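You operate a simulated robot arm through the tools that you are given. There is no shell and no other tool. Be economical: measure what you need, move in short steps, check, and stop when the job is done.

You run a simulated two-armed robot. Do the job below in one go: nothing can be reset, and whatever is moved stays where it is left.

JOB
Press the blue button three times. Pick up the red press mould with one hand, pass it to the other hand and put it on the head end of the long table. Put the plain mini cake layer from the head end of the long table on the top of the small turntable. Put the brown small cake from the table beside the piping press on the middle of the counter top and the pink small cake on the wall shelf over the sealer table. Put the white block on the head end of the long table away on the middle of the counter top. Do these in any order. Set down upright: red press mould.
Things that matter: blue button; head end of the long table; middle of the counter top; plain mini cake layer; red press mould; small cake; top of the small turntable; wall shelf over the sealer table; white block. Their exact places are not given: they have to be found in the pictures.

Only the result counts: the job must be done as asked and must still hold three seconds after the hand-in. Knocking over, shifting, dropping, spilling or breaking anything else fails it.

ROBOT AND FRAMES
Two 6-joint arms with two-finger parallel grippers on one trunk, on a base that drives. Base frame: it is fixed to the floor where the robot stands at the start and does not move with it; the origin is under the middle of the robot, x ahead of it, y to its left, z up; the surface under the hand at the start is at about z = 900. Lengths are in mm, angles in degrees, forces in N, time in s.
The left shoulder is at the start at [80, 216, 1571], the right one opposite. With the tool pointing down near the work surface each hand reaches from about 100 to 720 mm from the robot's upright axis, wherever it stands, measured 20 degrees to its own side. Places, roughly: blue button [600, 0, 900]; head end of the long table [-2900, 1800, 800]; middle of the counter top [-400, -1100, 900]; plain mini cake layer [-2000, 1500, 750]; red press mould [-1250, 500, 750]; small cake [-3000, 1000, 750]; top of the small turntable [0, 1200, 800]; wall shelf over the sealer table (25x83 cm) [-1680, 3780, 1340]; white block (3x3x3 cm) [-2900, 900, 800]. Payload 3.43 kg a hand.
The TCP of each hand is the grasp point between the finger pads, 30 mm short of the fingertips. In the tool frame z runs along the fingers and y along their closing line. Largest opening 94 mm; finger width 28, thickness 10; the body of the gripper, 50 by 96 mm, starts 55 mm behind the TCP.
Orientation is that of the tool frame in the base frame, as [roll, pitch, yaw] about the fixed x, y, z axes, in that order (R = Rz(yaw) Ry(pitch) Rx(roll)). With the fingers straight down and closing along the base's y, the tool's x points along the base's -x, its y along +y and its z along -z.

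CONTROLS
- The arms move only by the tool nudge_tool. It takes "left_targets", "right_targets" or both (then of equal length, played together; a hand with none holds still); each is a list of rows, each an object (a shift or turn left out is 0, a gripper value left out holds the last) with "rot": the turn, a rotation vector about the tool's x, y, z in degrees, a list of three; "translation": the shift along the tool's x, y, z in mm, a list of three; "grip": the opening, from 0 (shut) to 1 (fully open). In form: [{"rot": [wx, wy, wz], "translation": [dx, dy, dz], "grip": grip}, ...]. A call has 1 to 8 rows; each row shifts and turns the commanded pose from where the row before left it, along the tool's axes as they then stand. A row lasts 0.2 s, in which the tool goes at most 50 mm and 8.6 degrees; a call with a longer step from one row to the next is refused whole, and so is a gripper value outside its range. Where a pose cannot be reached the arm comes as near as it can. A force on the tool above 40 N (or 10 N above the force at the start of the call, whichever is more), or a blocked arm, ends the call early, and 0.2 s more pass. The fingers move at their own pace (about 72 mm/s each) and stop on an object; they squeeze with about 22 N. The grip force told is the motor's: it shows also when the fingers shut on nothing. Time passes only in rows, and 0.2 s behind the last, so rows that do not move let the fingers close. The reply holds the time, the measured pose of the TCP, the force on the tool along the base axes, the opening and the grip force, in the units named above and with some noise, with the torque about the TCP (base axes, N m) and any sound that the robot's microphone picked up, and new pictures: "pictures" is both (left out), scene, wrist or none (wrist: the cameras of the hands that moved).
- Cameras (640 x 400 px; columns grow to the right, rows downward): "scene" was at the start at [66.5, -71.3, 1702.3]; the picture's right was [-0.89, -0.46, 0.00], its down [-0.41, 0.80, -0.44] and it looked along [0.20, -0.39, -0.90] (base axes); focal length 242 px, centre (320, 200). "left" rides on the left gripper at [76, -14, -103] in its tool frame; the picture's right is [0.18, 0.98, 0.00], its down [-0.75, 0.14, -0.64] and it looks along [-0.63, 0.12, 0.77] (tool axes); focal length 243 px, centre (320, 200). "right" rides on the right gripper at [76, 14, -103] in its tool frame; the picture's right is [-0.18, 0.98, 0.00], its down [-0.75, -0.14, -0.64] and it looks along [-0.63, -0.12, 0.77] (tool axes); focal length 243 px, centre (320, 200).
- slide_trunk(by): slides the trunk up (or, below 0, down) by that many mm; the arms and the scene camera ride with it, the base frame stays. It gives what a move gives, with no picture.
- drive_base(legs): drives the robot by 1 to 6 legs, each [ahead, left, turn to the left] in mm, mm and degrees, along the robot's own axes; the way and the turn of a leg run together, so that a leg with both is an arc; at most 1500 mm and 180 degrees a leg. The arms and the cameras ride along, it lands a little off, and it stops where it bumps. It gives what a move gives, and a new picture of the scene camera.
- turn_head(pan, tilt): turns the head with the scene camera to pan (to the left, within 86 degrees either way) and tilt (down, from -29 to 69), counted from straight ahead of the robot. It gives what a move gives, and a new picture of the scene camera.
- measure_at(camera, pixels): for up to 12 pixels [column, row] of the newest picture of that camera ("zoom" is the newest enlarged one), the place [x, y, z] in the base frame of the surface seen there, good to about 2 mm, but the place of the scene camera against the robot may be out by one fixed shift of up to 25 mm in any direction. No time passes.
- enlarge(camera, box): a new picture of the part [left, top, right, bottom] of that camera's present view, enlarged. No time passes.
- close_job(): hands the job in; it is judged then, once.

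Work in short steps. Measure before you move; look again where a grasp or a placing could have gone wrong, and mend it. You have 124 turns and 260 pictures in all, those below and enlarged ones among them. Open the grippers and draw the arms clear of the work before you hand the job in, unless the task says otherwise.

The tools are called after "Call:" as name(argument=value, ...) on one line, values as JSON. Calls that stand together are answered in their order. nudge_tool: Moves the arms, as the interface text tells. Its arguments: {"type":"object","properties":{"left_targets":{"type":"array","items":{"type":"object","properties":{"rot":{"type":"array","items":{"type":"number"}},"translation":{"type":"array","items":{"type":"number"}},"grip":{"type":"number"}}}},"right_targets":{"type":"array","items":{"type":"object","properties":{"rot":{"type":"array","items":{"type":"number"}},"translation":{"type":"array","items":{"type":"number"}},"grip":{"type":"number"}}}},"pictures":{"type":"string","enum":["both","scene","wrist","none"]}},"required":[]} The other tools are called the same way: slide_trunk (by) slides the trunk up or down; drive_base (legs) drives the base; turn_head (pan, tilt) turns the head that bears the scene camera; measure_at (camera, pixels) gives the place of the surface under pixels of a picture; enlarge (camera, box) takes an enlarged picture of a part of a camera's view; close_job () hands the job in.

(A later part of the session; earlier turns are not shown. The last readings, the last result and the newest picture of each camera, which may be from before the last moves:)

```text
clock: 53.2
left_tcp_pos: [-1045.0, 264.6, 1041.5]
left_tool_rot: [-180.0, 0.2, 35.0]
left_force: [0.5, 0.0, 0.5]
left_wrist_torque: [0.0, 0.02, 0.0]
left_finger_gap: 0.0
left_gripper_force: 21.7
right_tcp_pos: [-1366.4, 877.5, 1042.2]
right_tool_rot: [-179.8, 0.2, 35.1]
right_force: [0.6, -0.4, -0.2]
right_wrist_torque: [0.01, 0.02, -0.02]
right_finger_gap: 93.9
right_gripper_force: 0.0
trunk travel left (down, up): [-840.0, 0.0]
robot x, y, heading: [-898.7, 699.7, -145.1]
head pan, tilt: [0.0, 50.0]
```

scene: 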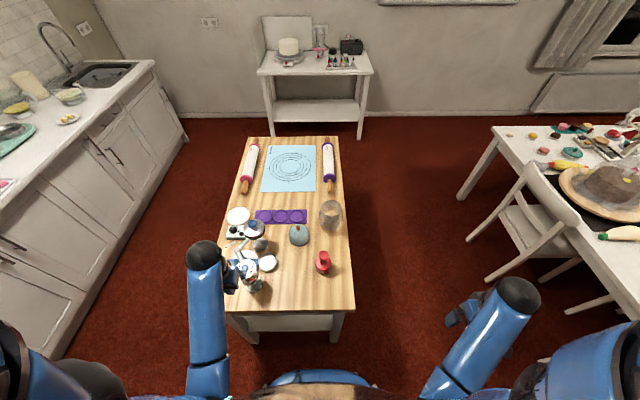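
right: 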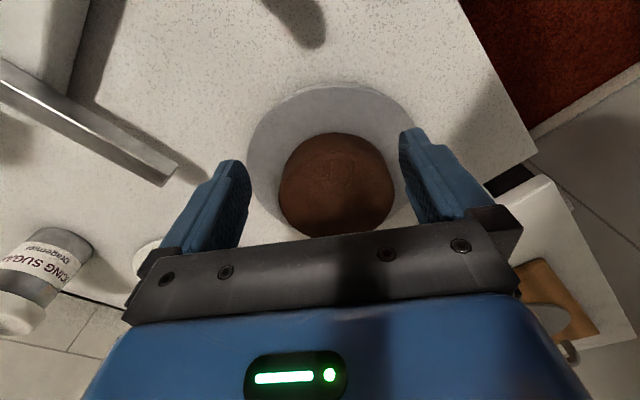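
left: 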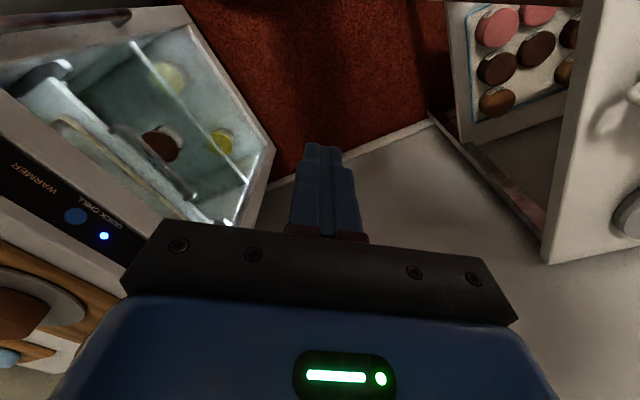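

Mould at (323,262). Zoom and measure.

Call:
enlarge(camera="scene", box=[290, 235, 354, 285])

Call:
measure_at(camera="zoom", pixels=[[318, 155], [330, 230], [280, 240], [390, 240], [330, 290], [330, 340]])

```text
8.00 times, centred on (322, 260) of scene
```

zoom: 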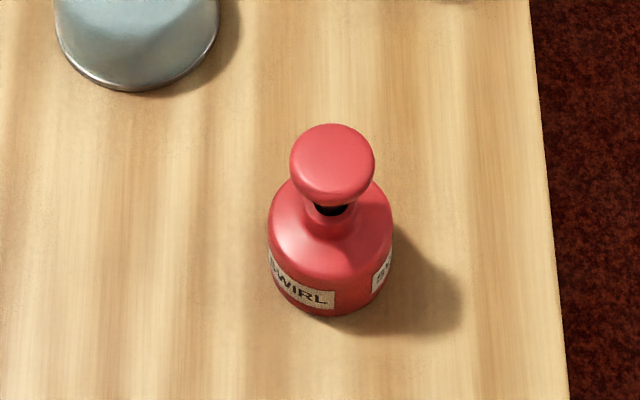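

```text
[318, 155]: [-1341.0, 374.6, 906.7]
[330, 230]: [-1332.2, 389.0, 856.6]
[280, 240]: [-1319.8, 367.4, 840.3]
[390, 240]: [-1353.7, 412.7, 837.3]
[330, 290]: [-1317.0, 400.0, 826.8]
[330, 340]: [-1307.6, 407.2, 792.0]
```

Knob about 42 mm wide at z 880–907, body 58 mm. I bring the open left hand above it, refine with its camera.

Call:
nudge_tool(left_targets=[{"translation": [-26, -40, 0], "grip": 1}, {"translation": [-26, -40, 0]}, {"translation": [-26, -40, 0]}, {"translation": [-26, -40, 0]}, {"translation": [-26, -40, 0]}, {"translation": [-20, -36, 0]}], pictures="wrist")

```text
clock: 54.6
left_tcp_pos: [-1306.2, 373.0, 1038.3]
left_tool_rot: [179.9, 0.0, 35.2]
left_force: [0.5, -0.7, -0.5]
left_wrist_torque: [-0.01, -0.05, 0.02]
left_finger_gap: 94.0
left_gripper_force: 0.2
right_tcp_pos: [-1368.3, 879.0, 1042.3]
right_tool_rot: [-179.9, 0.1, 35.1]
right_force: [0.6, -0.2, -0.2]
right_wrist_torque: [0.0, 0.0, -0.04]
right_finger_gap: 94.1
right_gripper_force: 0.0
trunk travel left (down, up): [-840.0, 0.0]
robot x, y, heading: [-897.2, 701.4, -144.8]
head pan, tilt: [0.0, 50.0]
```

left: 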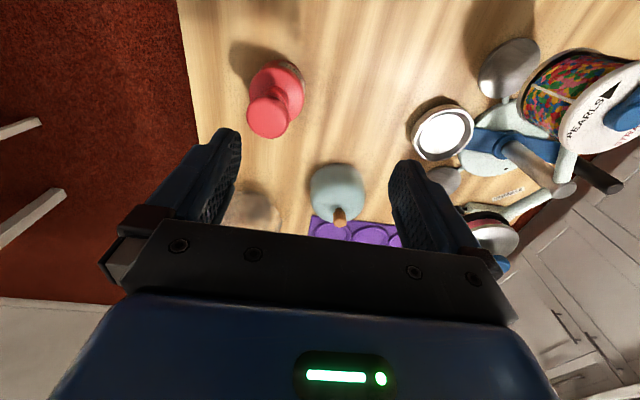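

The mould is at (268,115) in the left view; measure it.

Call:
measure_at(camera="left", pixels=[[267, 117], [250, 117], [285, 112], [267, 132], [285, 75], [300, 85], [252, 90], [340, 216], [620, 115]])

```text
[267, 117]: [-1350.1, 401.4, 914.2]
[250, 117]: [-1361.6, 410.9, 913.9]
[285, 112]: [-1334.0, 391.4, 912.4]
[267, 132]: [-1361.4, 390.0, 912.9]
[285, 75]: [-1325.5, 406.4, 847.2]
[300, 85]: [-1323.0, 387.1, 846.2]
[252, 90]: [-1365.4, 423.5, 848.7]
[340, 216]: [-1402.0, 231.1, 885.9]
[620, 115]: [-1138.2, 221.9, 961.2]
```

Wrist view gives the mould centre at [-1348,401], knob top 914 (so scene readings are off by about [+11,-20,-8]). Align and descend on the knob.

Call:
nudge_tool(left_targets=[{"translation": [-18.3, -47, 0]}, {"translation": [0, 0, 45]}, {"translation": [0, 0, 45]}, {"translation": [0, 0, 41]}], pictures="both")

```text
refused: row 1 steps farther than a row can; nothing moved
```

Split the first step.

Call:
nudge_tool(left_targets=[{"translation": [-9, -24, 0]}, {"translation": [-9.3, -23, 0]}, {"translation": [0, 0, 45]}, {"translation": [0, 0, 45]}, {"translation": [0, 0, 41]}], pictures="both")

```text
clock: 55.8
left_tcp_pos: [-1347.7, 399.1, 911.4]
left_tool_rot: [180.0, 0.1, 35.1]
left_force: [-0.4, -0.9, -0.6]
left_wrist_torque: [0.02, -0.01, -0.03]
left_finger_gap: 93.8
left_gripper_force: 0.1
right_tcp_pos: [-1367.8, 878.6, 1043.1]
right_tool_rot: [-179.8, 0.1, 35.0]
right_force: [0.5, 0.5, 0.2]
right_wrist_torque: [0.0, 0.01, -0.04]
right_finger_gap: 94.0
right_gripper_force: 0.0
trunk travel left (down, up): [-840.0, 0.0]
robot x, y, heading: [-895.0, 701.1, -144.9]
head pan, tilt: [0.0, 50.0]
```

scene: 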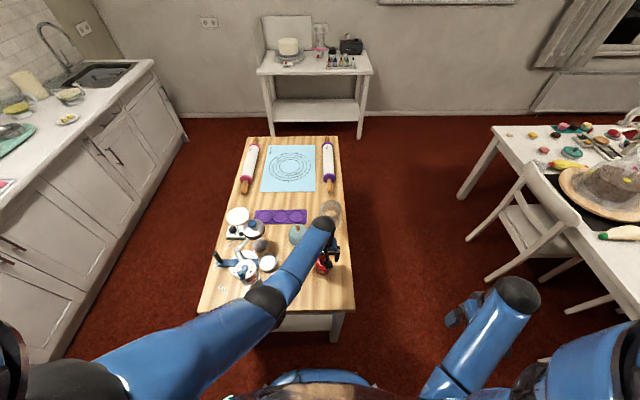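
left: 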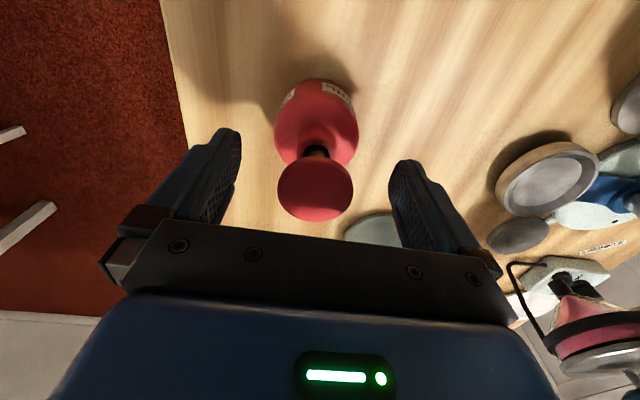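

Knob is centred between the fingers. Lower 5 mm, close, then lift.

Call:
nudge_tool(left_targets=[{"translation": [0, 0, 5]}, {"grip": 0}, {}, {}, {}, {"translation": [0, 0, -20]}], pictures="wrist")

```text
clock: 57.2
left_tcp_pos: [-1345.0, 398.9, 926.4]
left_tool_rot: [179.8, 0.1, 35.2]
left_force: [-0.2, -0.2, -1.8]
left_wrist_torque: [0.04, 0.0, -0.01]
left_finger_gap: 43.9
left_gripper_force: 22.1
right_tcp_pos: [-1367.4, 876.8, 1042.8]
right_tool_rot: [-179.8, 0.2, 35.0]
right_force: [0.6, -0.6, 0.1]
right_wrist_torque: [-0.02, 0.01, 0.01]
right_finger_gap: 94.2
right_gripper_force: 0.1
trunk travel left (down, up): [-840.0, 0.0]
robot x, y, heading: [-899.8, 702.5, -144.9]
head pan, tilt: [0.0, 50.0]
```

left: 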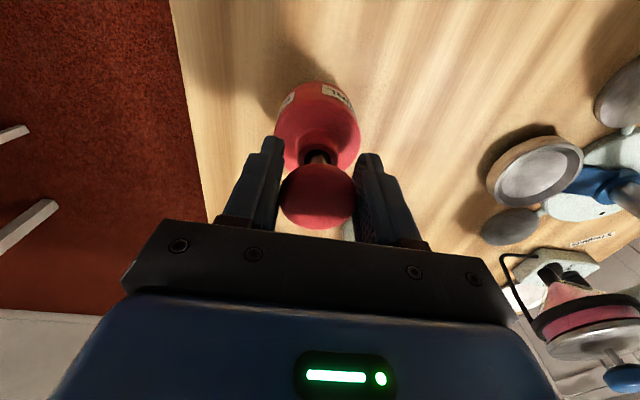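

Mould held (gap 43.9). I lift it to about z 1030 and bring the right hand forward for the handover.

Call:
nudge_tool(left_targets=[{"translation": [0, 0, -25]}, {"translation": [0, 0, -25]}, {"translation": [0, 0, -25]}, {"translation": [0, 0, -25]}, {}], right_targets=[{"translation": [-24, 33, 8]}, {"translation": [-24, 33, 8]}, {"translation": [-24, 33, 8]}, {"translation": [-24, 33, 8]}, {"translation": [-24, 33, 8]}], pictures="none")

Call:
nudge_tool(right_targets=[{"rot": [0, 0, -8]}, {"rot": [0, 0, -8]}, {"rot": [0, 0, -8]}, {"rot": [0, 0, -8]}, {"rot": [0, 0, -8]}, {"rot": [0, -8, -5]}, {"rot": [0, -8.5, 0]}, {"rot": [0, -8.5, 0]}], pictures="none")

Call:
nudge_tool(right_targets=[{"rot": [0, -8.5, 0]}, {"rot": [0, -8.5, 0]}, {"rot": [0, -8.5, 0]}, {"rot": [0, -8.5, 0]}, {"rot": [0, -8.5, 0]}, {}], pictures="both")

```text
clock: 58.4
left_tcp_pos: [-1345.7, 398.8, 1027.5]
left_tool_rot: [180.0, 0.1, 35.1]
left_force: [-0.5, 0.2, -1.3]
left_wrist_torque: [0.03, 0.0, -0.01]
left_finger_gap: 43.9
left_gripper_force: 22.4
right_tcp_pos: [-1372.4, 672.0, 1002.4]
right_tool_rot: [-179.8, 0.1, 35.1]
right_force: [-0.9, 1.1, 0.4]
right_wrist_torque: [-0.02, -0.02, 0.04]
right_finger_gap: 94.3
right_gripper_force: 0.2
trunk travel left (down, up): [-840.0, 0.0]
robot x, y, heading: [-898.2, 703.6, -144.8]
head pan, tilt: [0.0, 50.0]
```

```text
refused: row 6 steps farther than a row can; nothing moved
```

```text
clock: 59.8
left_tcp_pos: [-1345.6, 399.5, 1025.9]
left_tool_rot: [-180.0, 0.1, 35.1]
left_force: [-0.2, -0.6, -2.0]
left_wrist_torque: [0.02, 0.0, -0.01]
left_finger_gap: 43.9
left_gripper_force: 21.7
right_tcp_pos: [-1370.7, 673.6, 1003.5]
right_tool_rot: [-179.7, 42.7, 35.2]
right_force: [0.7, 0.3, -0.7]
right_wrist_torque: [-0.02, 0.0, 0.04]
right_finger_gap: 94.3
right_gripper_force: 0.0
trunk travel left (down, up): [-840.0, 0.0]
robot x, y, heading: [-897.1, 701.8, -144.8]
head pan, tilt: [0.0, 50.0]
```

scene: 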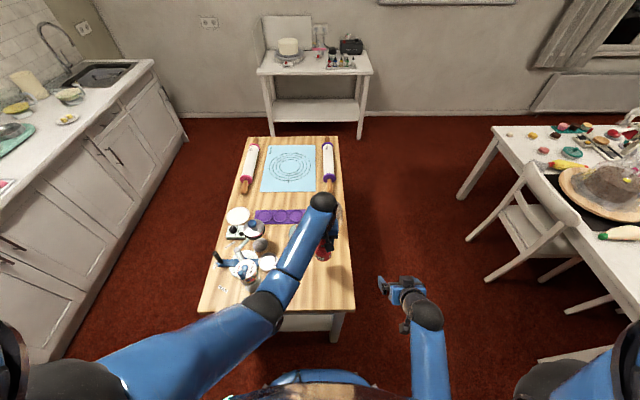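
right: 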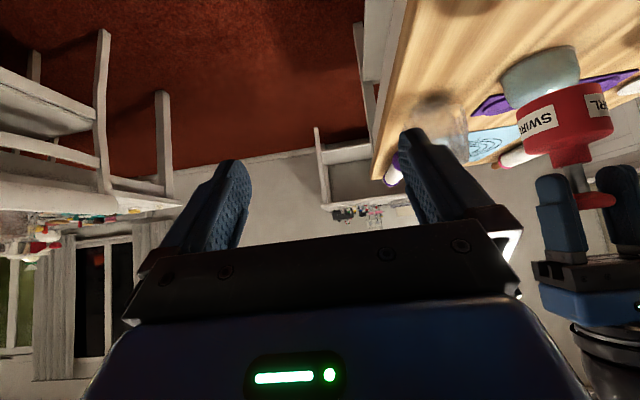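

Now yaw the right tool 45° left about the vertical and tilt further.

Call:
nudge_tool(right_targets=[{"rot": [-5.42, 0, -5.88]}, {"rot": [-5.42, 0, -5.88]}, {"rot": [-5.42, 0, -5.88]}, {"rot": [-5.42, 0, -5.88]}, {"rot": [-5.42, 0, -5.88]}, {"rot": [-3.4, 0, -3.7]}, {"rot": [0, -8.5, 0]}, {"rot": [0, -8.5, 0]}], pictures="none")

Call:
nudge_tool(right_targets=[{"rot": [0, -8.5, 0]}, {}], pictures="wrist")

```text
clock: 61.6
left_tcp_pos: [-1345.7, 399.1, 1025.1]
left_tool_rot: [179.8, 0.2, 35.1]
left_force: [-0.2, 0.4, -1.5]
left_wrist_torque: [-0.02, -0.01, 0.02]
left_finger_gap: 43.9
left_gripper_force: 21.8
right_tcp_pos: [-1370.2, 674.3, 1001.6]
right_tool_rot: [-179.8, 59.7, 80.4]
right_force: [-0.2, 0.9, 0.3]
right_wrist_torque: [-0.05, 0.02, 0.01]
right_finger_gap: 94.2
right_gripper_force: 0.1
trunk travel left (down, up): [-840.0, 0.0]
robot x, y, heading: [-898.4, 700.7, -144.9]
head pan, tilt: [0.0, 50.0]
```

```text
clock: 62.2
left_tcp_pos: [-1344.6, 399.4, 1025.2]
left_tool_rot: [179.9, 0.2, 35.1]
left_force: [-0.4, 0.2, -1.4]
left_wrist_torque: [0.02, 0.0, 0.01]
left_finger_gap: 44.1
left_gripper_force: 21.8
right_tcp_pos: [-1369.9, 674.2, 1002.1]
right_tool_rot: [-179.6, 68.1, 80.5]
right_force: [0.8, 0.3, -0.4]
right_wrist_torque: [0.0, 0.01, -0.01]
right_finger_gap: 93.7
right_gripper_force: 0.0
trunk travel left (down, up): [-840.0, 0.0]
robot x, y, heading: [-897.3, 705.6, -145.0]
head pan, tilt: [0.0, 50.0]
```

right: 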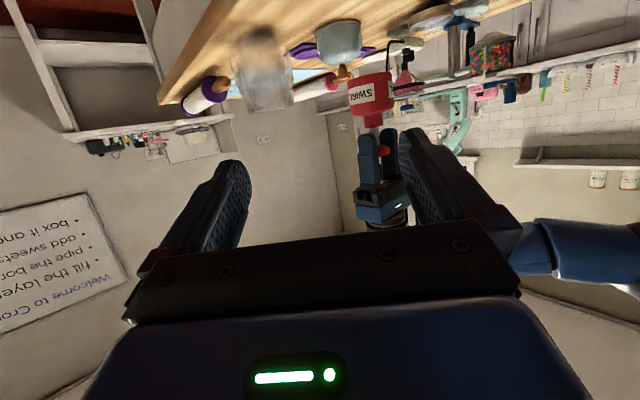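

Mould body at (365,93) in the right view. Measure its place.

Call:
measure_at(camera="right", pixels=[[352, 95], [370, 93], [390, 92], [368, 80], [368, 108], [372, 120], [384, 151]])

```text
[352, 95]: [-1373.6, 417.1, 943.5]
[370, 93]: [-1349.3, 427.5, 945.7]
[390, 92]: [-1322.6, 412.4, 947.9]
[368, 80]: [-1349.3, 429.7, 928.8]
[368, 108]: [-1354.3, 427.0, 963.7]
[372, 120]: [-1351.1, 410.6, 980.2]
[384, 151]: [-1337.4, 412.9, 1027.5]
```

Body centre about [-1349,399], grasp height 952. I align sideways and approach part of the way.

Call:
nudge_tool(right_targets=[{"translation": [-27, 33, 20]}, {"translation": [-27, 33, 20]}, {"translation": [0, 0, 45]}, {"translation": [0, 0, 45]}, {}], pictures="both")

```text
clock: 63.4
left_tcp_pos: [-1346.0, 400.1, 1026.2]
left_tool_rot: [180.0, 0.2, 35.0]
left_force: [-0.1, -0.3, -2.2]
left_wrist_torque: [0.02, 0.03, -0.01]
left_finger_gap: 43.8
left_gripper_force: 21.6
right_tcp_pos: [-1329.7, 523.5, 1001.7]
right_tool_rot: [-179.6, 67.9, 80.4]
right_force: [-0.2, 0.3, -0.4]
right_wrist_torque: [0.03, -0.01, -0.03]
right_finger_gap: 94.1
right_gripper_force: 0.0
trunk travel left (down, up): [-840.0, 0.0]
robot x, y, heading: [-897.4, 703.7, -144.9]
head pan, tilt: [0.0, 50.0]
```

scene: 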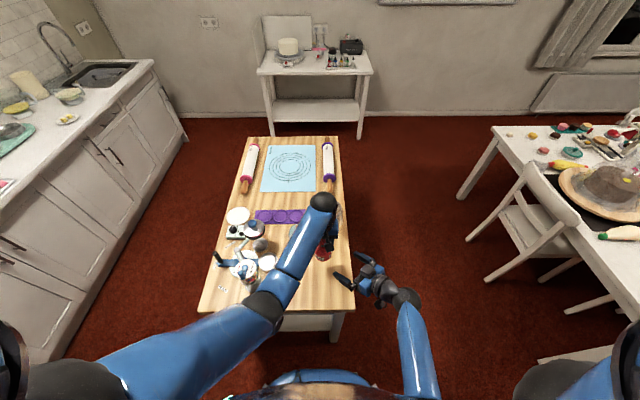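
right: 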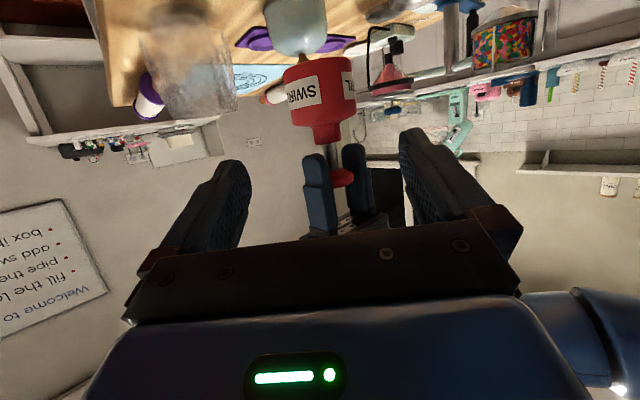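

Aligned; advance straight along the tool by 135 mm.

Call:
nudge_tool(right_targets=[{"translation": [-0.5, 0.6, 34]}, {"translation": [-0.5, 0.6, 34]}, {"translation": [0, 0.6, 34]}, {"translation": [0, 0, 30]}, {}], pictures="both")

```text
clock: 64.6
left_tcp_pos: [-1346.3, 400.1, 1025.9]
left_tool_rot: [179.9, 0.1, 35.1]
left_force: [-0.5, 0.4, -1.7]
left_wrist_torque: [0.01, -0.04, 0.02]
left_finger_gap: 44.0
left_gripper_force: 22.0
right_tcp_pos: [-1349.1, 402.5, 955.5]
right_tool_rot: [-179.6, 68.1, 80.4]
right_force: [1.0, 0.7, 0.2]
right_wrist_torque: [0.02, -0.02, 0.01]
right_finger_gap: 94.1
right_gripper_force: 0.1
trunk travel left (down, up): [-840.0, 0.0]
robot x, y, heading: [-896.7, 702.8, -145.0]
head pan, tilt: [0.0, 50.0]
```

scene: 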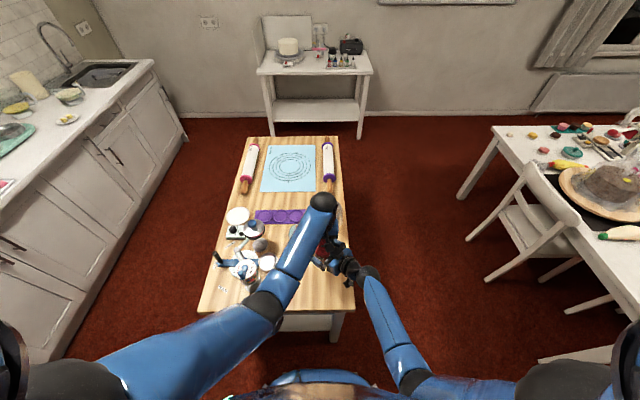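
right: 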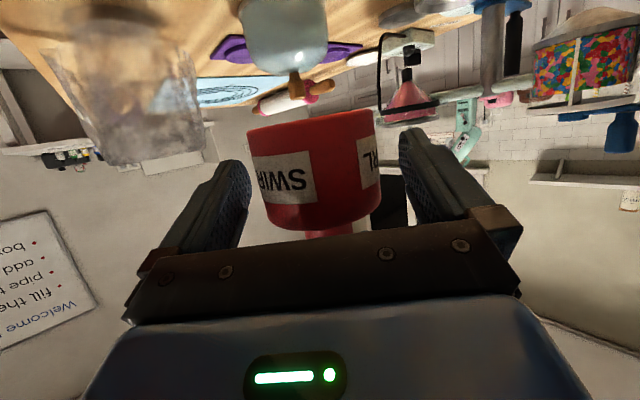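

The body is between the right fingers. Close the right hand.

Call:
nudge_tool(right_targets=[{"grip": 0}, {}, {}, {}], pictures="wrist")

```text
clock: 65.6
left_tcp_pos: [-1345.0, 399.9, 1026.5]
left_tool_rot: [179.9, 0.1, 35.1]
left_force: [2.4, 0.9, 0.3]
left_wrist_torque: [0.06, -0.02, -0.14]
left_finger_gap: 43.5
left_gripper_force: 22.5
right_tcp_pos: [-1347.9, 403.3, 954.5]
right_tool_rot: [-179.6, 68.2, 80.5]
right_force: [-2.4, -1.4, 0.4]
right_wrist_torque: [0.09, -0.14, 0.1]
right_finger_gap: 66.6
right_gripper_force: 22.5
trunk travel left (down, up): [-840.0, 0.0]
robot x, y, heading: [-894.3, 700.3, -144.8]
head pan, tilt: [0.0, 50.0]
```

right: 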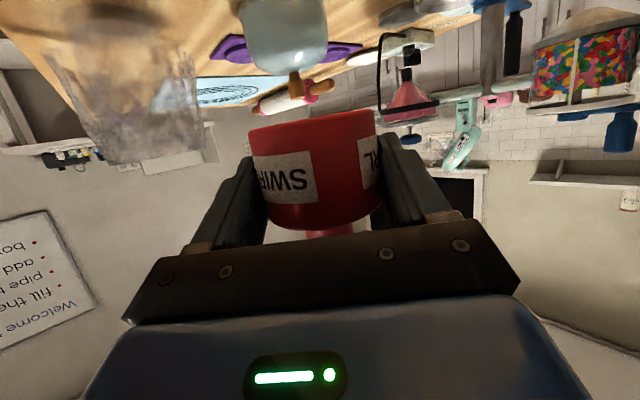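

Firm hold (66.6 mm). Open the left hand and slide it forward off the knob.

Call:
nudge_tool(left_targets=[{"grip": 1}, {}, {}, {}, {"translation": [-25, 0, 0]}, {"translation": [-25, 0, 0]}, {"translation": [-25, 0, -10]}, {"translation": [0, 0, -15]}], pictures="both")

```text
clock: 67.4
left_tcp_pos: [-1407.7, 356.2, 1052.2]
left_tool_rot: [-180.0, 0.2, 35.1]
left_force: [-0.5, 0.2, 1.1]
left_wrist_torque: [0.01, 0.04, 0.02]
left_finger_gap: 93.8
left_gripper_force: 0.0
right_tcp_pos: [-1348.5, 403.9, 955.2]
right_tool_rot: [-179.5, 68.0, 80.4]
right_force: [-0.1, 0.2, -0.3]
right_wrist_torque: [0.0, 0.0, -0.03]
right_finger_gap: 66.5
right_gripper_force: 22.1
trunk travel left (down, up): [-840.0, 0.0]
robot x, y, heading: [-899.7, 703.7, -144.9]
head pan, tilt: [0.0, 50.0]
```

scene: 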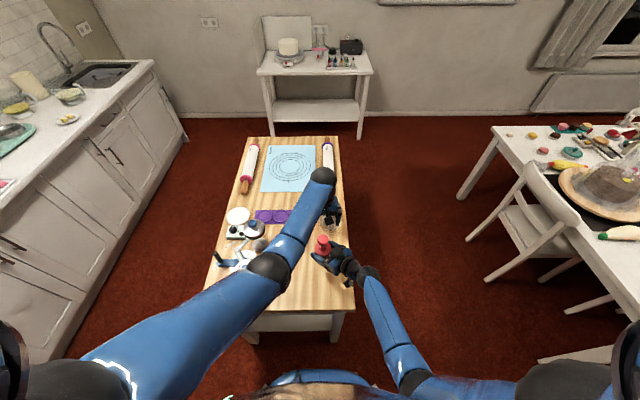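
left: 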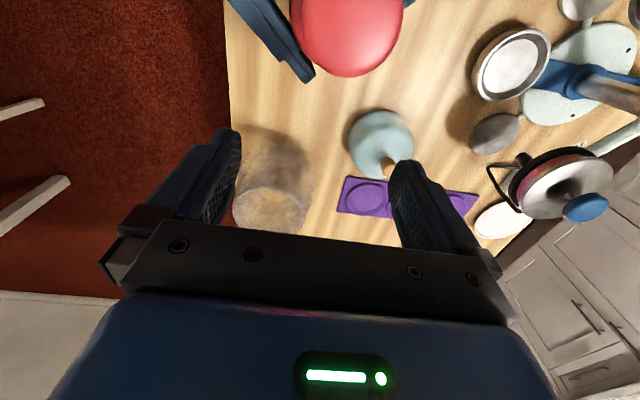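

Handover done. Pull the left hand back left and the right hand with the mould back, then look toward the long table.

Call:
nudge_tool(left_targets=[{"translation": [0, 45, 0]}, {"translation": [0, 45, 0]}, {"translation": [0, 45, 0]}, {"translation": [20, 40, 0]}, {"translation": [40, 25, 0]}, {"translation": [45, 20, 0]}, {"translation": [45, 15, 0]}, {"translation": [45, 15, 0]}], right_targets=[{"translation": [-10, 0, -30]}, {"translation": [-10, 0, -40]}, {"translation": [-10, 0, -40]}, {}, {}, {}, {}, {}], pictures="none")

Call:
turn_head(pan=-40, tilt=25)

Call:
enlarge(camera="scene", box=[130, 60, 450, 260])

```text
clock: 69.2
left_tcp_pos: [-1102.8, 264.1, 1045.2]
left_tool_rot: [180.0, 0.3, 35.0]
left_force: [0.2, -0.1, -0.6]
left_wrist_torque: [0.06, 0.04, 0.05]
left_finger_gap: 94.0
left_gripper_force: 0.1
left hand out of reach, approached as far as the arm can: row 8
right_tcp_pos: [-1332.3, 493.8, 1025.2]
right_tool_rot: [-179.4, 68.1, 80.7]
right_force: [-1.0, -0.2, -2.4]
right_wrist_torque: [0.03, 0.01, -0.04]
right_finger_gap: 66.8
right_gripper_force: 21.8
trunk travel left (down, up): [-840.0, 0.0]
robot x, y, heading: [-898.0, 699.8, -144.8]
head pan, tilt: [0.0, 50.0]
```

```text
clock: 70.3
left_tcp_pos: [-1105.2, 262.5, 1043.7]
left_tool_rot: [179.9, 0.2, 35.1]
left_force: [0.0, 0.0, 0.5]
left_wrist_torque: [0.02, 0.0, 0.01]
left_finger_gap: 94.0
left_gripper_force: 0.0
right_tcp_pos: [-1334.9, 492.6, 1024.7]
right_tool_rot: [-179.8, 68.0, 80.4]
right_force: [0.3, 0.5, -2.0]
right_wrist_torque: [0.01, 0.03, -0.04]
right_finger_gap: 66.5
right_gripper_force: 21.7
trunk travel left (down, up): [-840.0, 0.0]
robot x, y, heading: [-899.9, 698.0, -144.7]
head pan, tilt: [-40.0, 25.0]
```

scene: 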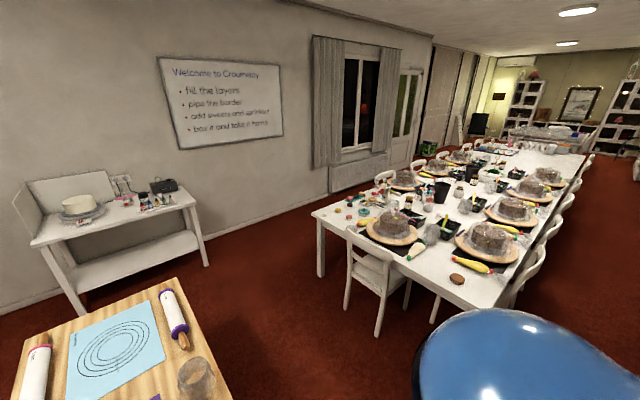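

```text
2.00 times, centred on (290, 160) of scene
```

zoom: 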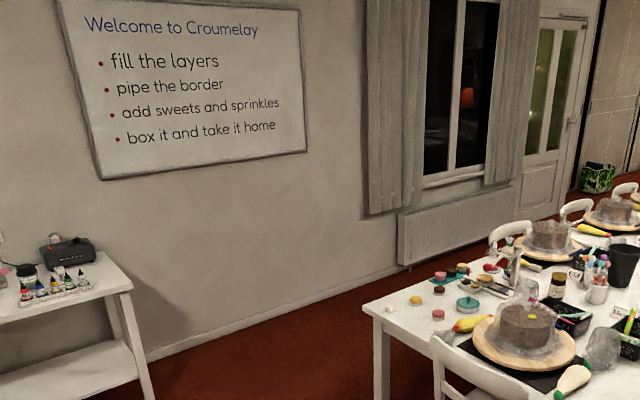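

Measure the chair, table corners and objects near the left corner.

Call:
measure_at(camera="scene", pixels=[[345, 310], [379, 336], [349, 225], [392, 258], [313, 212], [466, 308], [320, 270], [456, 279], [420, 285]])

Call:
measure_at(camera="zoom", pixels=[[389, 309], [416, 300], [438, 315], [438, 290], [467, 305], [441, 276], [462, 268], [445, 325]])

Call:
enlarge(camera="scene", box=[310, 180, 400, 236])

```text
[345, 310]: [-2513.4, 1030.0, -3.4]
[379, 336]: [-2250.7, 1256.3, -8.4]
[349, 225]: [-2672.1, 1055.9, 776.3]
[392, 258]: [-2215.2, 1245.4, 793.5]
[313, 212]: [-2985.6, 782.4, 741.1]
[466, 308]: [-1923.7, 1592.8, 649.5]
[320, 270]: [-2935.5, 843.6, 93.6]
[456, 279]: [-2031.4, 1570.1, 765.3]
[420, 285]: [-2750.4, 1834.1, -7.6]
```

```text
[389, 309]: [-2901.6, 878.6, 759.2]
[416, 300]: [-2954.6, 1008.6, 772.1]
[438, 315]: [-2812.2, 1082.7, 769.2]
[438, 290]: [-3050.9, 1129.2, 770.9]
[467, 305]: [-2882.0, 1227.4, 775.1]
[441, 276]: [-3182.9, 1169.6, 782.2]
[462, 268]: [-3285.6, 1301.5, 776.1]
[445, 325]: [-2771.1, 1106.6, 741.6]
```

```text
7.11 times, centred on (355, 208) of scene
```

zoom: 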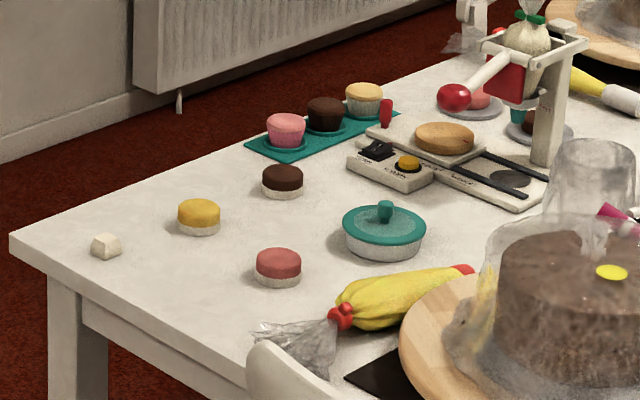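

All targets are clear: cube, dark brown and pink small cakes near the left corner, chair to the right. I drive between the tables to stand before the left corner, facing it.

Call:
drive_base(legs=[[0, -630, 0], [1480, 0, 0], [0, 0, -90]])

Call:
turn_head(pan=0, tilt=40)

```text
clock: 84.4
left_tcp_pos: [-2895.7, 572.9, 1044.8]
left_tool_rot: [180.0, 0.4, -54.3]
left_force: [0.1, -0.6, -0.3]
left_wrist_torque: [-0.01, 0.01, -0.03]
left_finger_gap: 93.9
left_gripper_force: 0.0
right_tcp_pos: [-2669.3, 805.1, 1024.1]
right_tool_rot: [-179.6, 68.0, -9.0]
right_force: [0.2, -0.4, -2.1]
right_wrist_torque: [-0.01, -0.01, 0.0]
right_finger_gap: 66.8
right_gripper_force: 21.7
trunk travel left (down, up): [-840.0, 0.0]
robot x, y, heading: [-2453.6, 372.8, 125.5]
head pan, tilt: [-40.0, 25.0]
```

scene: 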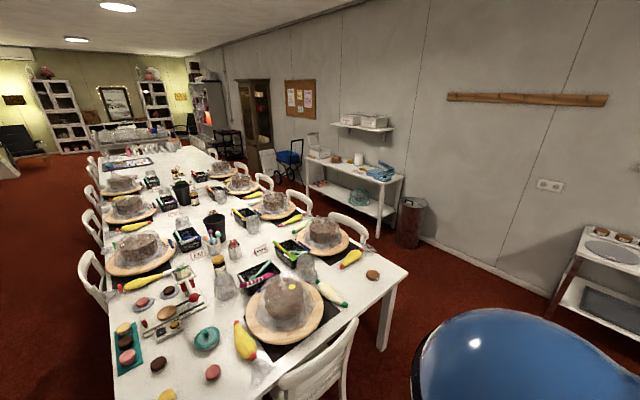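

```text
clock: 85.5
left_tcp_pos: [-2895.4, 573.2, 1043.7]
left_tool_rot: [179.9, 0.4, -54.4]
left_force: [0.4, -0.9, 0.2]
left_wrist_torque: [0.01, -0.02, -0.02]
left_finger_gap: 94.2
left_gripper_force: 0.0
right_tcp_pos: [-2668.3, 804.8, 1024.6]
right_tool_rot: [-179.5, 68.1, -9.1]
right_force: [0.8, -0.3, -0.6]
right_wrist_torque: [-0.01, -0.01, -0.02]
right_finger_gap: 66.7
right_gripper_force: 21.9
trunk travel left (down, up): [-840.0, 0.0]
robot x, y, heading: [-2460.4, 371.9, 125.4]
head pan, tilt: [0.0, 40.0]
```

scene: 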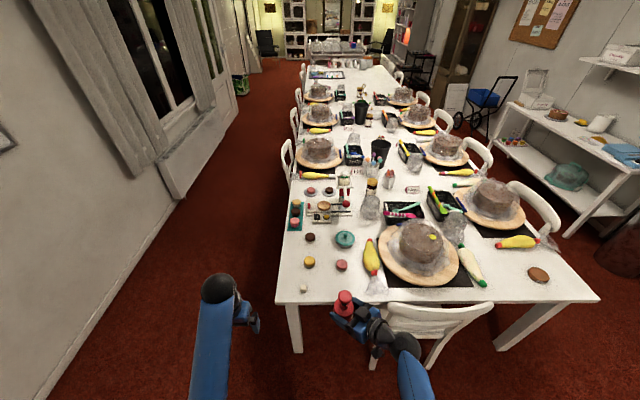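

I move ahead 310 mm.

Call:
drive_base(legs=[[310, 10, 0]])

Call:
turn_head(pan=0, tilt=60)

```text
clock: 87.6
left_tcp_pos: [-3084.7, 814.8, 1044.7]
left_tool_rot: [179.8, 0.4, -54.1]
left_force: [-0.4, -0.4, -0.5]
left_wrist_torque: [0.05, 0.03, 0.01]
left_finger_gap: 93.9
left_gripper_force: 0.0
right_tcp_pos: [-2859.2, 1047.0, 1026.2]
right_tool_rot: [-179.4, 68.1, -8.5]
right_force: [-0.1, 0.1, -1.9]
right_wrist_torque: [0.0, -0.05, -0.03]
right_finger_gap: 66.9
right_gripper_force: 21.6
trunk travel left (down, up): [-840.0, 0.0]
robot x, y, heading: [-2646.6, 613.7, 125.8]
head pan, tilt: [0.0, 40.0]
```

scene: 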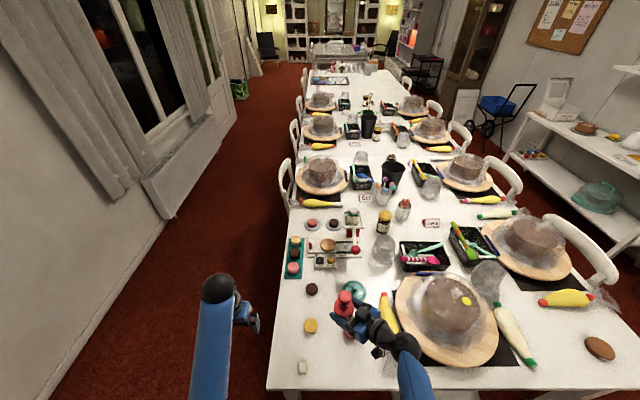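

```text
clock: 88.4
left_tcp_pos: [-3085.8, 816.2, 1043.6]
left_tool_rot: [179.8, 0.2, -54.1]
left_force: [-0.5, 1.2, 0.2]
left_wrist_torque: [0.01, 0.01, -0.01]
left_finger_gap: 93.7
left_gripper_force: 0.1
right_tcp_pos: [-2859.9, 1049.6, 1024.1]
right_tool_rot: [-179.7, 67.9, -8.8]
right_force: [0.3, -0.7, -1.9]
right_wrist_torque: [0.04, -0.01, -0.03]
right_finger_gap: 66.3
right_gripper_force: 22.1
trunk travel left (down, up): [-840.0, 0.0]
robot x, y, heading: [-2646.5, 615.3, 126.0]
head pan, tilt: [0.0, 60.0]
```

scene: 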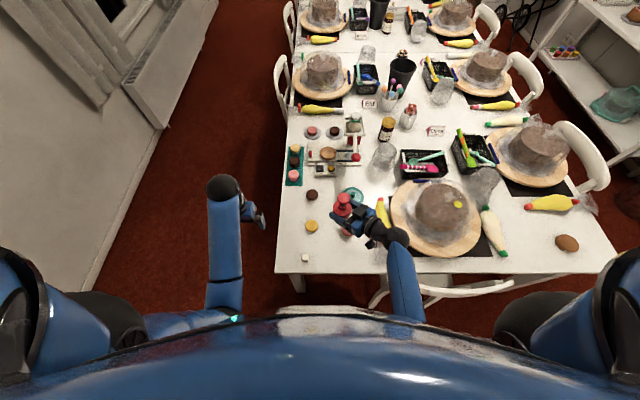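

Measure the objects and candidate placement spot.

Call:
measure_at(camera="scene", pixels=[[305, 256], [311, 223], [312, 192], [278, 271], [340, 250], [345, 260], [345, 228], [567, 241]])

Call:
enlarge(camera="scene", box=[270, 170, 400, 280])

```text
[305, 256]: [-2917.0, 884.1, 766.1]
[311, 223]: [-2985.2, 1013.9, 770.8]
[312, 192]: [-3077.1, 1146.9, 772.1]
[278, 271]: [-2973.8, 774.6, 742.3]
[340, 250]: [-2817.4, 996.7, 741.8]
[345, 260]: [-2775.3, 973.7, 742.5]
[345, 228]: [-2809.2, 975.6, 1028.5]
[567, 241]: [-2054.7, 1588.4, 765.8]
```

```text
3.64 times, centred on (335, 225) of scene
```

zoom: 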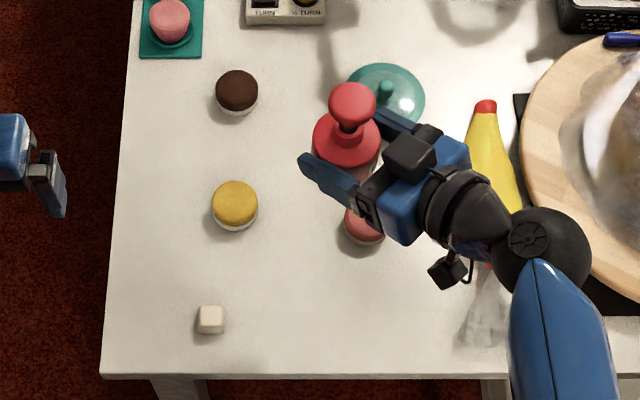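

Spot chosen at about [-2859,980], between cube and pink cake. First turn the right tool to point straight ahead.

Call:
nudge_tool(right_targets=[{"rot": [7.42, 0, 3.0]}, {"rot": [7.42, 0, 3.0]}, {"rot": [7.42, 0, 3.0]}, {"rot": [7.42, 0, 3.0]}, {"rot": [7.42, 0, 3.0]}, {"rot": [4.8, 0, 1.95]}], pictures="none")

Call:
nudge_tool(right_targets=[{"translation": [7, 10, -13]}, {"translation": [7, 10, -13]}, {"translation": [7, 10, -13]}, {"translation": [7, 10, -13]}], pictures="none")

Call:
slide_trunk(by=-140)

```text
clock: 89.8
left_tcp_pos: [-3085.3, 816.3, 1043.2]
left_tool_rot: [179.9, 0.3, -54.1]
left_force: [0.0, 0.0, 0.8]
left_wrist_torque: [0.02, -0.02, 0.03]
left_finger_gap: 94.1
left_gripper_force: 0.1
right_tcp_pos: [-2861.4, 1049.4, 1024.0]
right_tool_rot: [-179.9, 68.0, -54.2]
right_force: [0.9, 0.7, -1.5]
right_wrist_torque: [0.01, 0.02, 0.0]
right_finger_gap: 66.9
right_gripper_force: 22.0
trunk travel left (down, up): [-840.0, 0.0]
robot x, y, heading: [-2647.9, 612.3, 126.4]
head pan, tilt: [0.0, 60.0]
```

```text
clock: 90.8
left_tcp_pos: [-3085.7, 815.5, 1044.7]
left_tool_rot: [179.9, 0.3, -54.1]
left_force: [0.0, -0.5, -0.7]
left_wrist_torque: [-0.01, -0.02, -0.03]
left_finger_gap: 93.9
left_gripper_force: 0.0
right_tcp_pos: [-2858.6, 979.0, 1018.9]
right_tool_rot: [-179.9, 68.1, -54.1]
right_force: [-0.2, 0.1, -2.0]
right_wrist_torque: [-0.01, 0.03, -0.02]
right_finger_gap: 66.8
right_gripper_force: 22.4
trunk travel left (down, up): [-840.0, 0.0]
robot x, y, heading: [-2646.9, 618.4, 125.9]
head pan, tilt: [0.0, 60.0]
```

```text
clock: 92.5
left_tcp_pos: [-3084.5, 815.9, 904.9]
left_tool_rot: [179.9, 0.4, -54.1]
left_force: [-0.1, 0.3, -0.3]
left_wrist_torque: [0.01, 0.0, 0.01]
left_finger_gap: 93.8
left_gripper_force: 0.0
right_tcp_pos: [-2858.0, 978.5, 878.1]
right_tool_rot: [-179.9, 68.1, -54.1]
right_force: [0.2, 0.5, -2.1]
right_wrist_torque: [-0.03, 0.03, -0.01]
right_finger_gap: 66.7
right_gripper_force: 22.0
trunk travel left (down, up): [-700.0, 140.0]
robot x, y, heading: [-2641.9, 615.6, 125.9]
head pan, tilt: [0.0, 60.0]
```

Now descend 75 mm (base-vertical) and look from both wrist cameras.

Call:
nudge_tool(right_targets=[{"translation": [23.2, 0, 9.4]}, {"translation": [23.2, 0, 9.4]}, {"translation": [23.2, 0, 9.4]}], pictures="both")

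Call:
enlarge(camera="scene", box=[270, 170, 400, 280])

```text
clock: 93.3
left_tcp_pos: [-3085.5, 815.1, 904.3]
left_tool_rot: [179.9, 0.4, -54.1]
left_force: [-0.1, 0.0, 0.3]
left_wrist_torque: [0.03, 0.0, 0.01]
left_finger_gap: 94.0
left_gripper_force: 0.1
right_tcp_pos: [-2858.0, 978.3, 802.4]
right_tool_rot: [179.9, 68.1, -54.2]
right_force: [0.5, 0.0, -2.0]
right_wrist_torque: [-0.01, 0.0, -0.01]
right_finger_gap: 66.5
right_gripper_force: 22.2
trunk travel left (down, up): [-700.0, 140.0]
robot x, y, heading: [-2643.6, 613.8, 125.9]
head pan, tilt: [0.0, 60.0]
```

scene: 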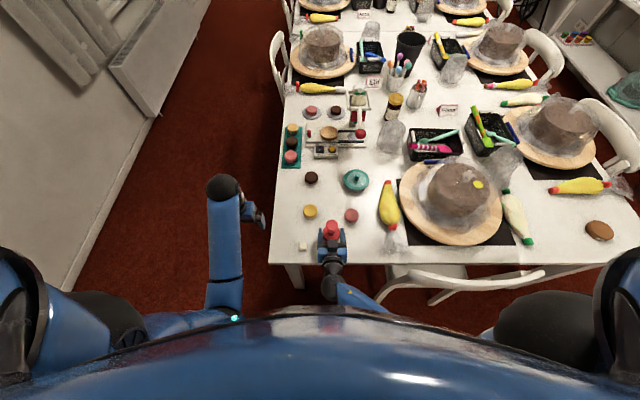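
right: 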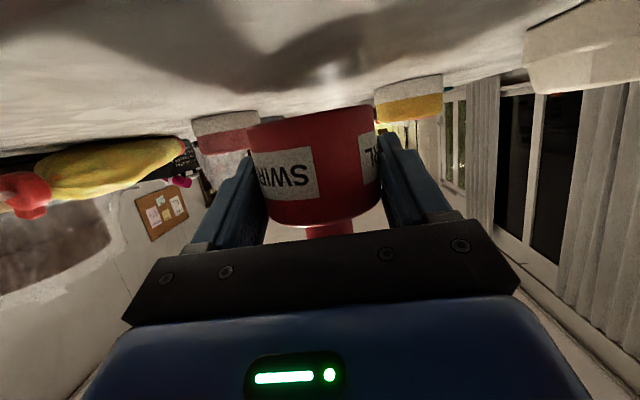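

```text
3.64 times, centred on (335, 225) of scene
```

zoom: 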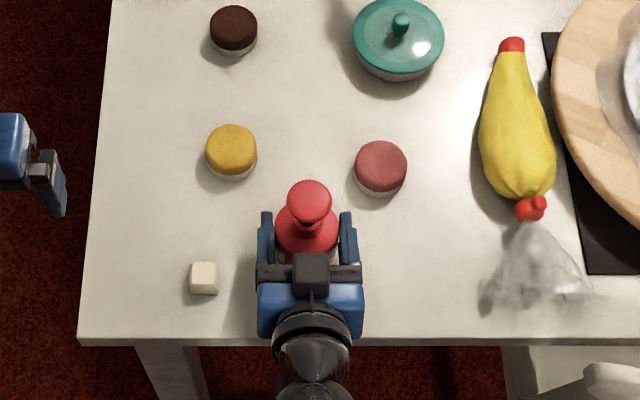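

Clear on both sides. Lower in small steps until contact.

Call:
nudge_tool(right_targets=[{"translation": [5.6, 0, 2.25]}, {"translation": [3.7, 0, 1.5]}, {"translation": [1.9, 0, 0.75]}, {}], pictures="wrist")

```text
clock: 94.3
left_tcp_pos: [-3085.6, 815.5, 903.5]
left_tool_rot: [180.0, 0.2, -54.1]
left_force: [-0.3, -0.3, -0.5]
left_wrist_torque: [-0.01, 0.01, -0.01]
left_finger_gap: 93.8
left_gripper_force: 0.1
right_tcp_pos: [-2858.7, 978.0, 790.3]
right_tool_rot: [-179.9, 68.1, -54.1]
right_force: [0.0, 0.2, -1.2]
right_wrist_torque: [-0.03, -0.01, 0.0]
right_finger_gap: 66.7
right_gripper_force: 22.3
trunk travel left (down, up): [-700.0, 140.0]
robot x, y, heading: [-2645.0, 613.8, 125.9]
head pan, tilt: [0.0, 60.0]
```

right: 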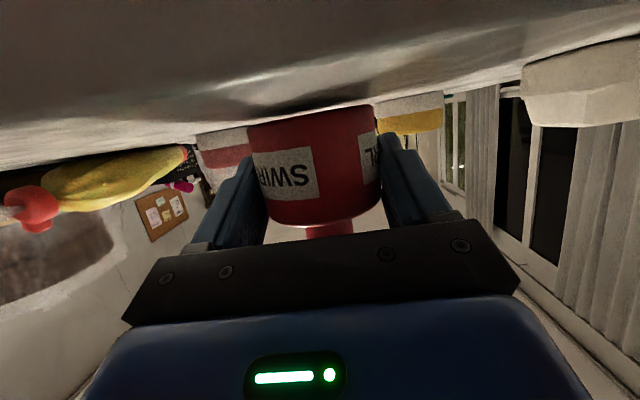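

Nearly there (no contact yet); continue in 1.5 mm steps.

Call:
nudge_tool(right_targets=[{"translation": [1.4, 0, 0.56]}, {"translation": [1.4, 0, 0.56]}, {"translation": [1.4, 0, 0.56]}, {}], pictures="none")

```text
clock: 95.3
left_tcp_pos: [-3085.4, 815.2, 904.9]
left_tool_rot: [179.9, 0.3, -54.1]
left_force: [-0.5, 0.1, -0.2]
left_wrist_torque: [0.01, -0.04, 0.02]
left_finger_gap: 93.8
left_gripper_force: 0.0
right_tcp_pos: [-2859.0, 977.9, 787.5]
right_tool_rot: [-180.0, 68.3, -54.3]
right_force: [1.1, 2.6, 8.3]
right_wrist_torque: [0.3, 0.3, -0.07]
right_finger_gap: 66.4
right_gripper_force: 21.8
trunk travel left (down, up): [-700.0, 140.0]
robot x, y, heading: [-2642.4, 614.9, 126.0]
head pan, tilt: [0.0, 60.0]
```

Contact felt. Ease up 0.7 mm, open, and withdraw back along the tool.

Call:
nudge_tool(right_targets=[{"translation": [-0.7, 0, -0.3]}, {"grip": 1}, {}, {}, {"translation": [0, 0, -30]}, {"translation": [0, 0, -40]}, {"translation": [0, 0, -40]}], pictures="both")

```text
clock: 97.0
left_tcp_pos: [-3085.5, 816.1, 905.6]
left_tool_rot: [179.9, 0.3, -54.1]
left_force: [0.3, -0.2, 0.0]
left_wrist_torque: [0.03, -0.01, 0.01]
left_finger_gap: 94.2
left_gripper_force: 0.1
right_tcp_pos: [-2788.3, 941.8, 823.5]
right_tool_rot: [-177.1, 68.9, -61.1]
right_force: [0.6, -0.4, -0.2]
right_wrist_torque: [-0.01, -0.03, 0.02]
right_finger_gap: 94.1
right_gripper_force: 0.0
trunk travel left (down, up): [-700.0, 140.0]
robot x, y, heading: [-2643.2, 615.2, 126.2]
head pan, tilt: [0.0, 60.0]
stopped in row 7 (right hand): the arm was blocked; the commanded pose is now the measured one
```

scene: 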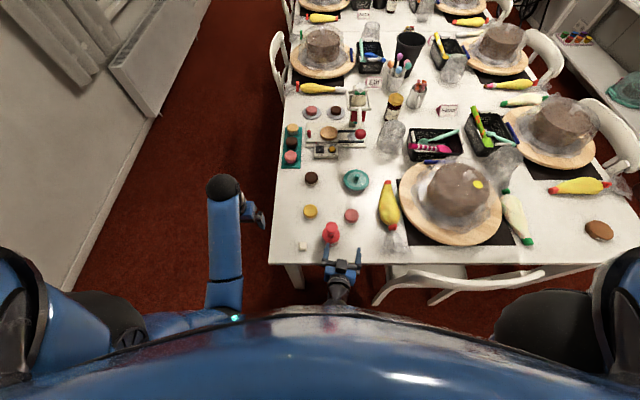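
right: 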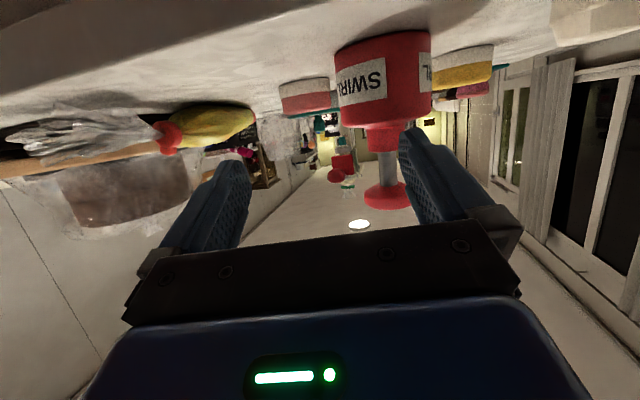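

Mould stands well. Lift the right hand and turn it back to pointing down.

Call:
nudge_tool(right_targets=[{"translation": [-46, 0, -18]}, {"translation": [-46, 0, -18], "rot": [0, 8, 0]}, {"rot": [0, 8.5, 0]}, {"rot": [0, 8.5, 0]}, {"rot": [0, 8.5, 0]}, {"rot": [0, 8.5, 0]}, {"rot": [0, 8.5, 0]}, {"rot": [0, 8.5, 0]}], pictures="none")

```text
clock: 98.8
left_tcp_pos: [-3086.4, 816.1, 903.5]
left_tool_rot: [180.0, 0.3, -54.1]
left_force: [-0.5, 0.8, 0.5]
left_wrist_torque: [0.01, 0.04, 0.01]
left_finger_gap: 94.3
left_gripper_force: 0.0
right_tcp_pos: [-2791.8, 937.4, 924.5]
right_tool_rot: [-179.7, 9.4, -62.9]
right_force: [0.3, -0.7, 0.8]
right_wrist_torque: [0.01, -0.03, 0.0]
right_finger_gap: 93.9
right_gripper_force: 0.2
trunk travel left (down, up): [-700.0, 140.0]
robot x, y, heading: [-2645.9, 613.4, 125.8]
head pan, tilt: [0.0, 60.0]
```

I square the right hand up and bring it over the white cube.

Call:
nudge_tool(right_targets=[{"rot": [0, 5, -5]}, {"rot": [0, 4.4, -4]}, {"translation": [-13, 32, 0], "grip": 0.7}, {"translation": [-13, 32, 0]}, {"translation": [-13, 32, 0]}, {"translation": [-13, 32, 0]}], pictures="both")

```text
clock: 100.2
left_tcp_pos: [-3086.3, 816.2, 904.1]
left_tool_rot: [-180.0, 0.3, -54.1]
left_force: [-0.3, 0.2, 0.1]
left_wrist_torque: [-0.02, -0.02, 0.0]
left_finger_gap: 93.8
left_gripper_force: 0.0
right_tcp_pos: [-2926.3, 906.1, 895.7]
right_tool_rot: [-178.8, 0.2, -54.2]
right_force: [-0.2, -0.1, 0.3]
right_wrist_torque: [-0.01, -0.01, -0.03]
right_finger_gap: 65.8
right_gripper_force: 0.0
right hand out of reach, approached as far as the arm can: row 1, 2
trunk travel left (down, up): [-700.0, 140.0]
robot x, y, heading: [-2645.1, 614.7, 126.0]
head pan, tilt: [0.0, 60.0]
```

scene: 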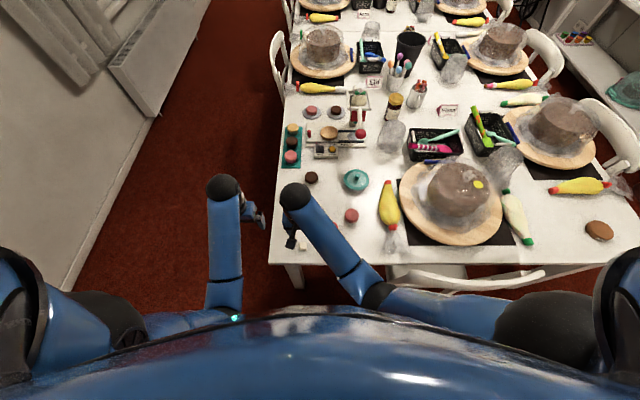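
right: 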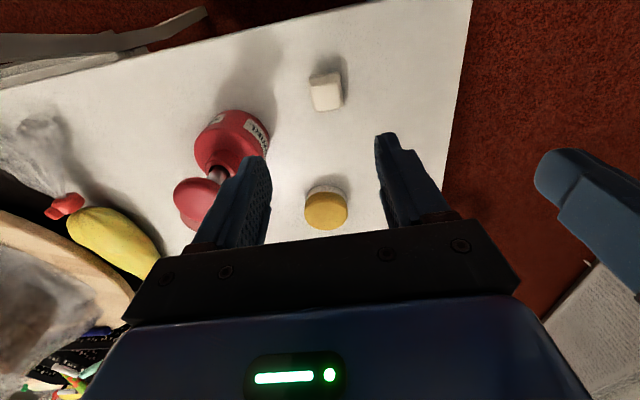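

Cube at (325,90); measure cube and mould.

Call:
measure_at(camera="right", pixels=[[325, 90], [314, 95], [340, 92], [326, 106], [325, 76], [195, 200], [327, 205]])

```text
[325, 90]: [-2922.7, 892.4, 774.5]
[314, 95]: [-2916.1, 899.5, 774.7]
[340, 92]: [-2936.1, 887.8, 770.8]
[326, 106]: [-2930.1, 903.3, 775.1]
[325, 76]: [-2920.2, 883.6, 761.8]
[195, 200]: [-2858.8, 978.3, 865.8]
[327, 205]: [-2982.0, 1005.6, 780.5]
```

Cube centre about [-2924,894], top 775. Align and descend to TCP z ≈ 783.

Call:
nudge_tool(right_targets=[{"translation": [11, 5.5, 0]}, {"translation": [0, 0, 40]}, {"translation": [0, 0, 40]}, {"translation": [0, 0, 32]}], pictures="wrist")

```text
clock: 101.2
left_tcp_pos: [-3085.3, 816.4, 904.0]
left_tool_rot: [179.9, 0.3, -54.1]
left_force: [-0.7, -0.3, -0.4]
left_wrist_torque: [0.05, 0.02, -0.01]
left_finger_gap: 93.9
left_gripper_force: 0.1
right_tcp_pos: [-2922.5, 896.6, 784.1]
right_tool_rot: [-178.8, 0.2, -54.3]
right_force: [-0.3, -0.1, -0.1]
right_wrist_torque: [0.05, 0.0, 0.0]
right_finger_gap: 65.8
right_gripper_force: 0.0
trunk travel left (down, up): [-700.0, 140.0]
robot x, y, heading: [-2644.6, 615.2, 125.9]
head pan, tilt: [0.0, 60.0]
```

right: 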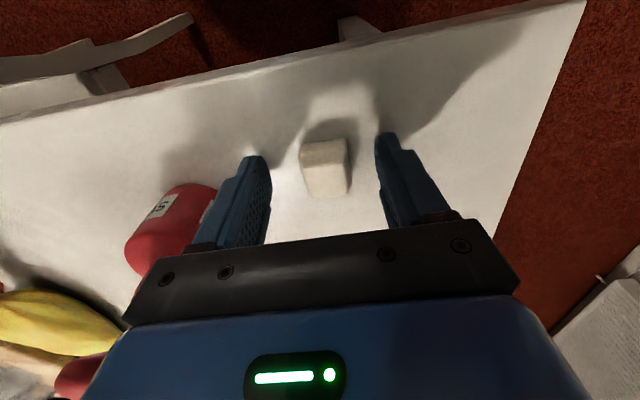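

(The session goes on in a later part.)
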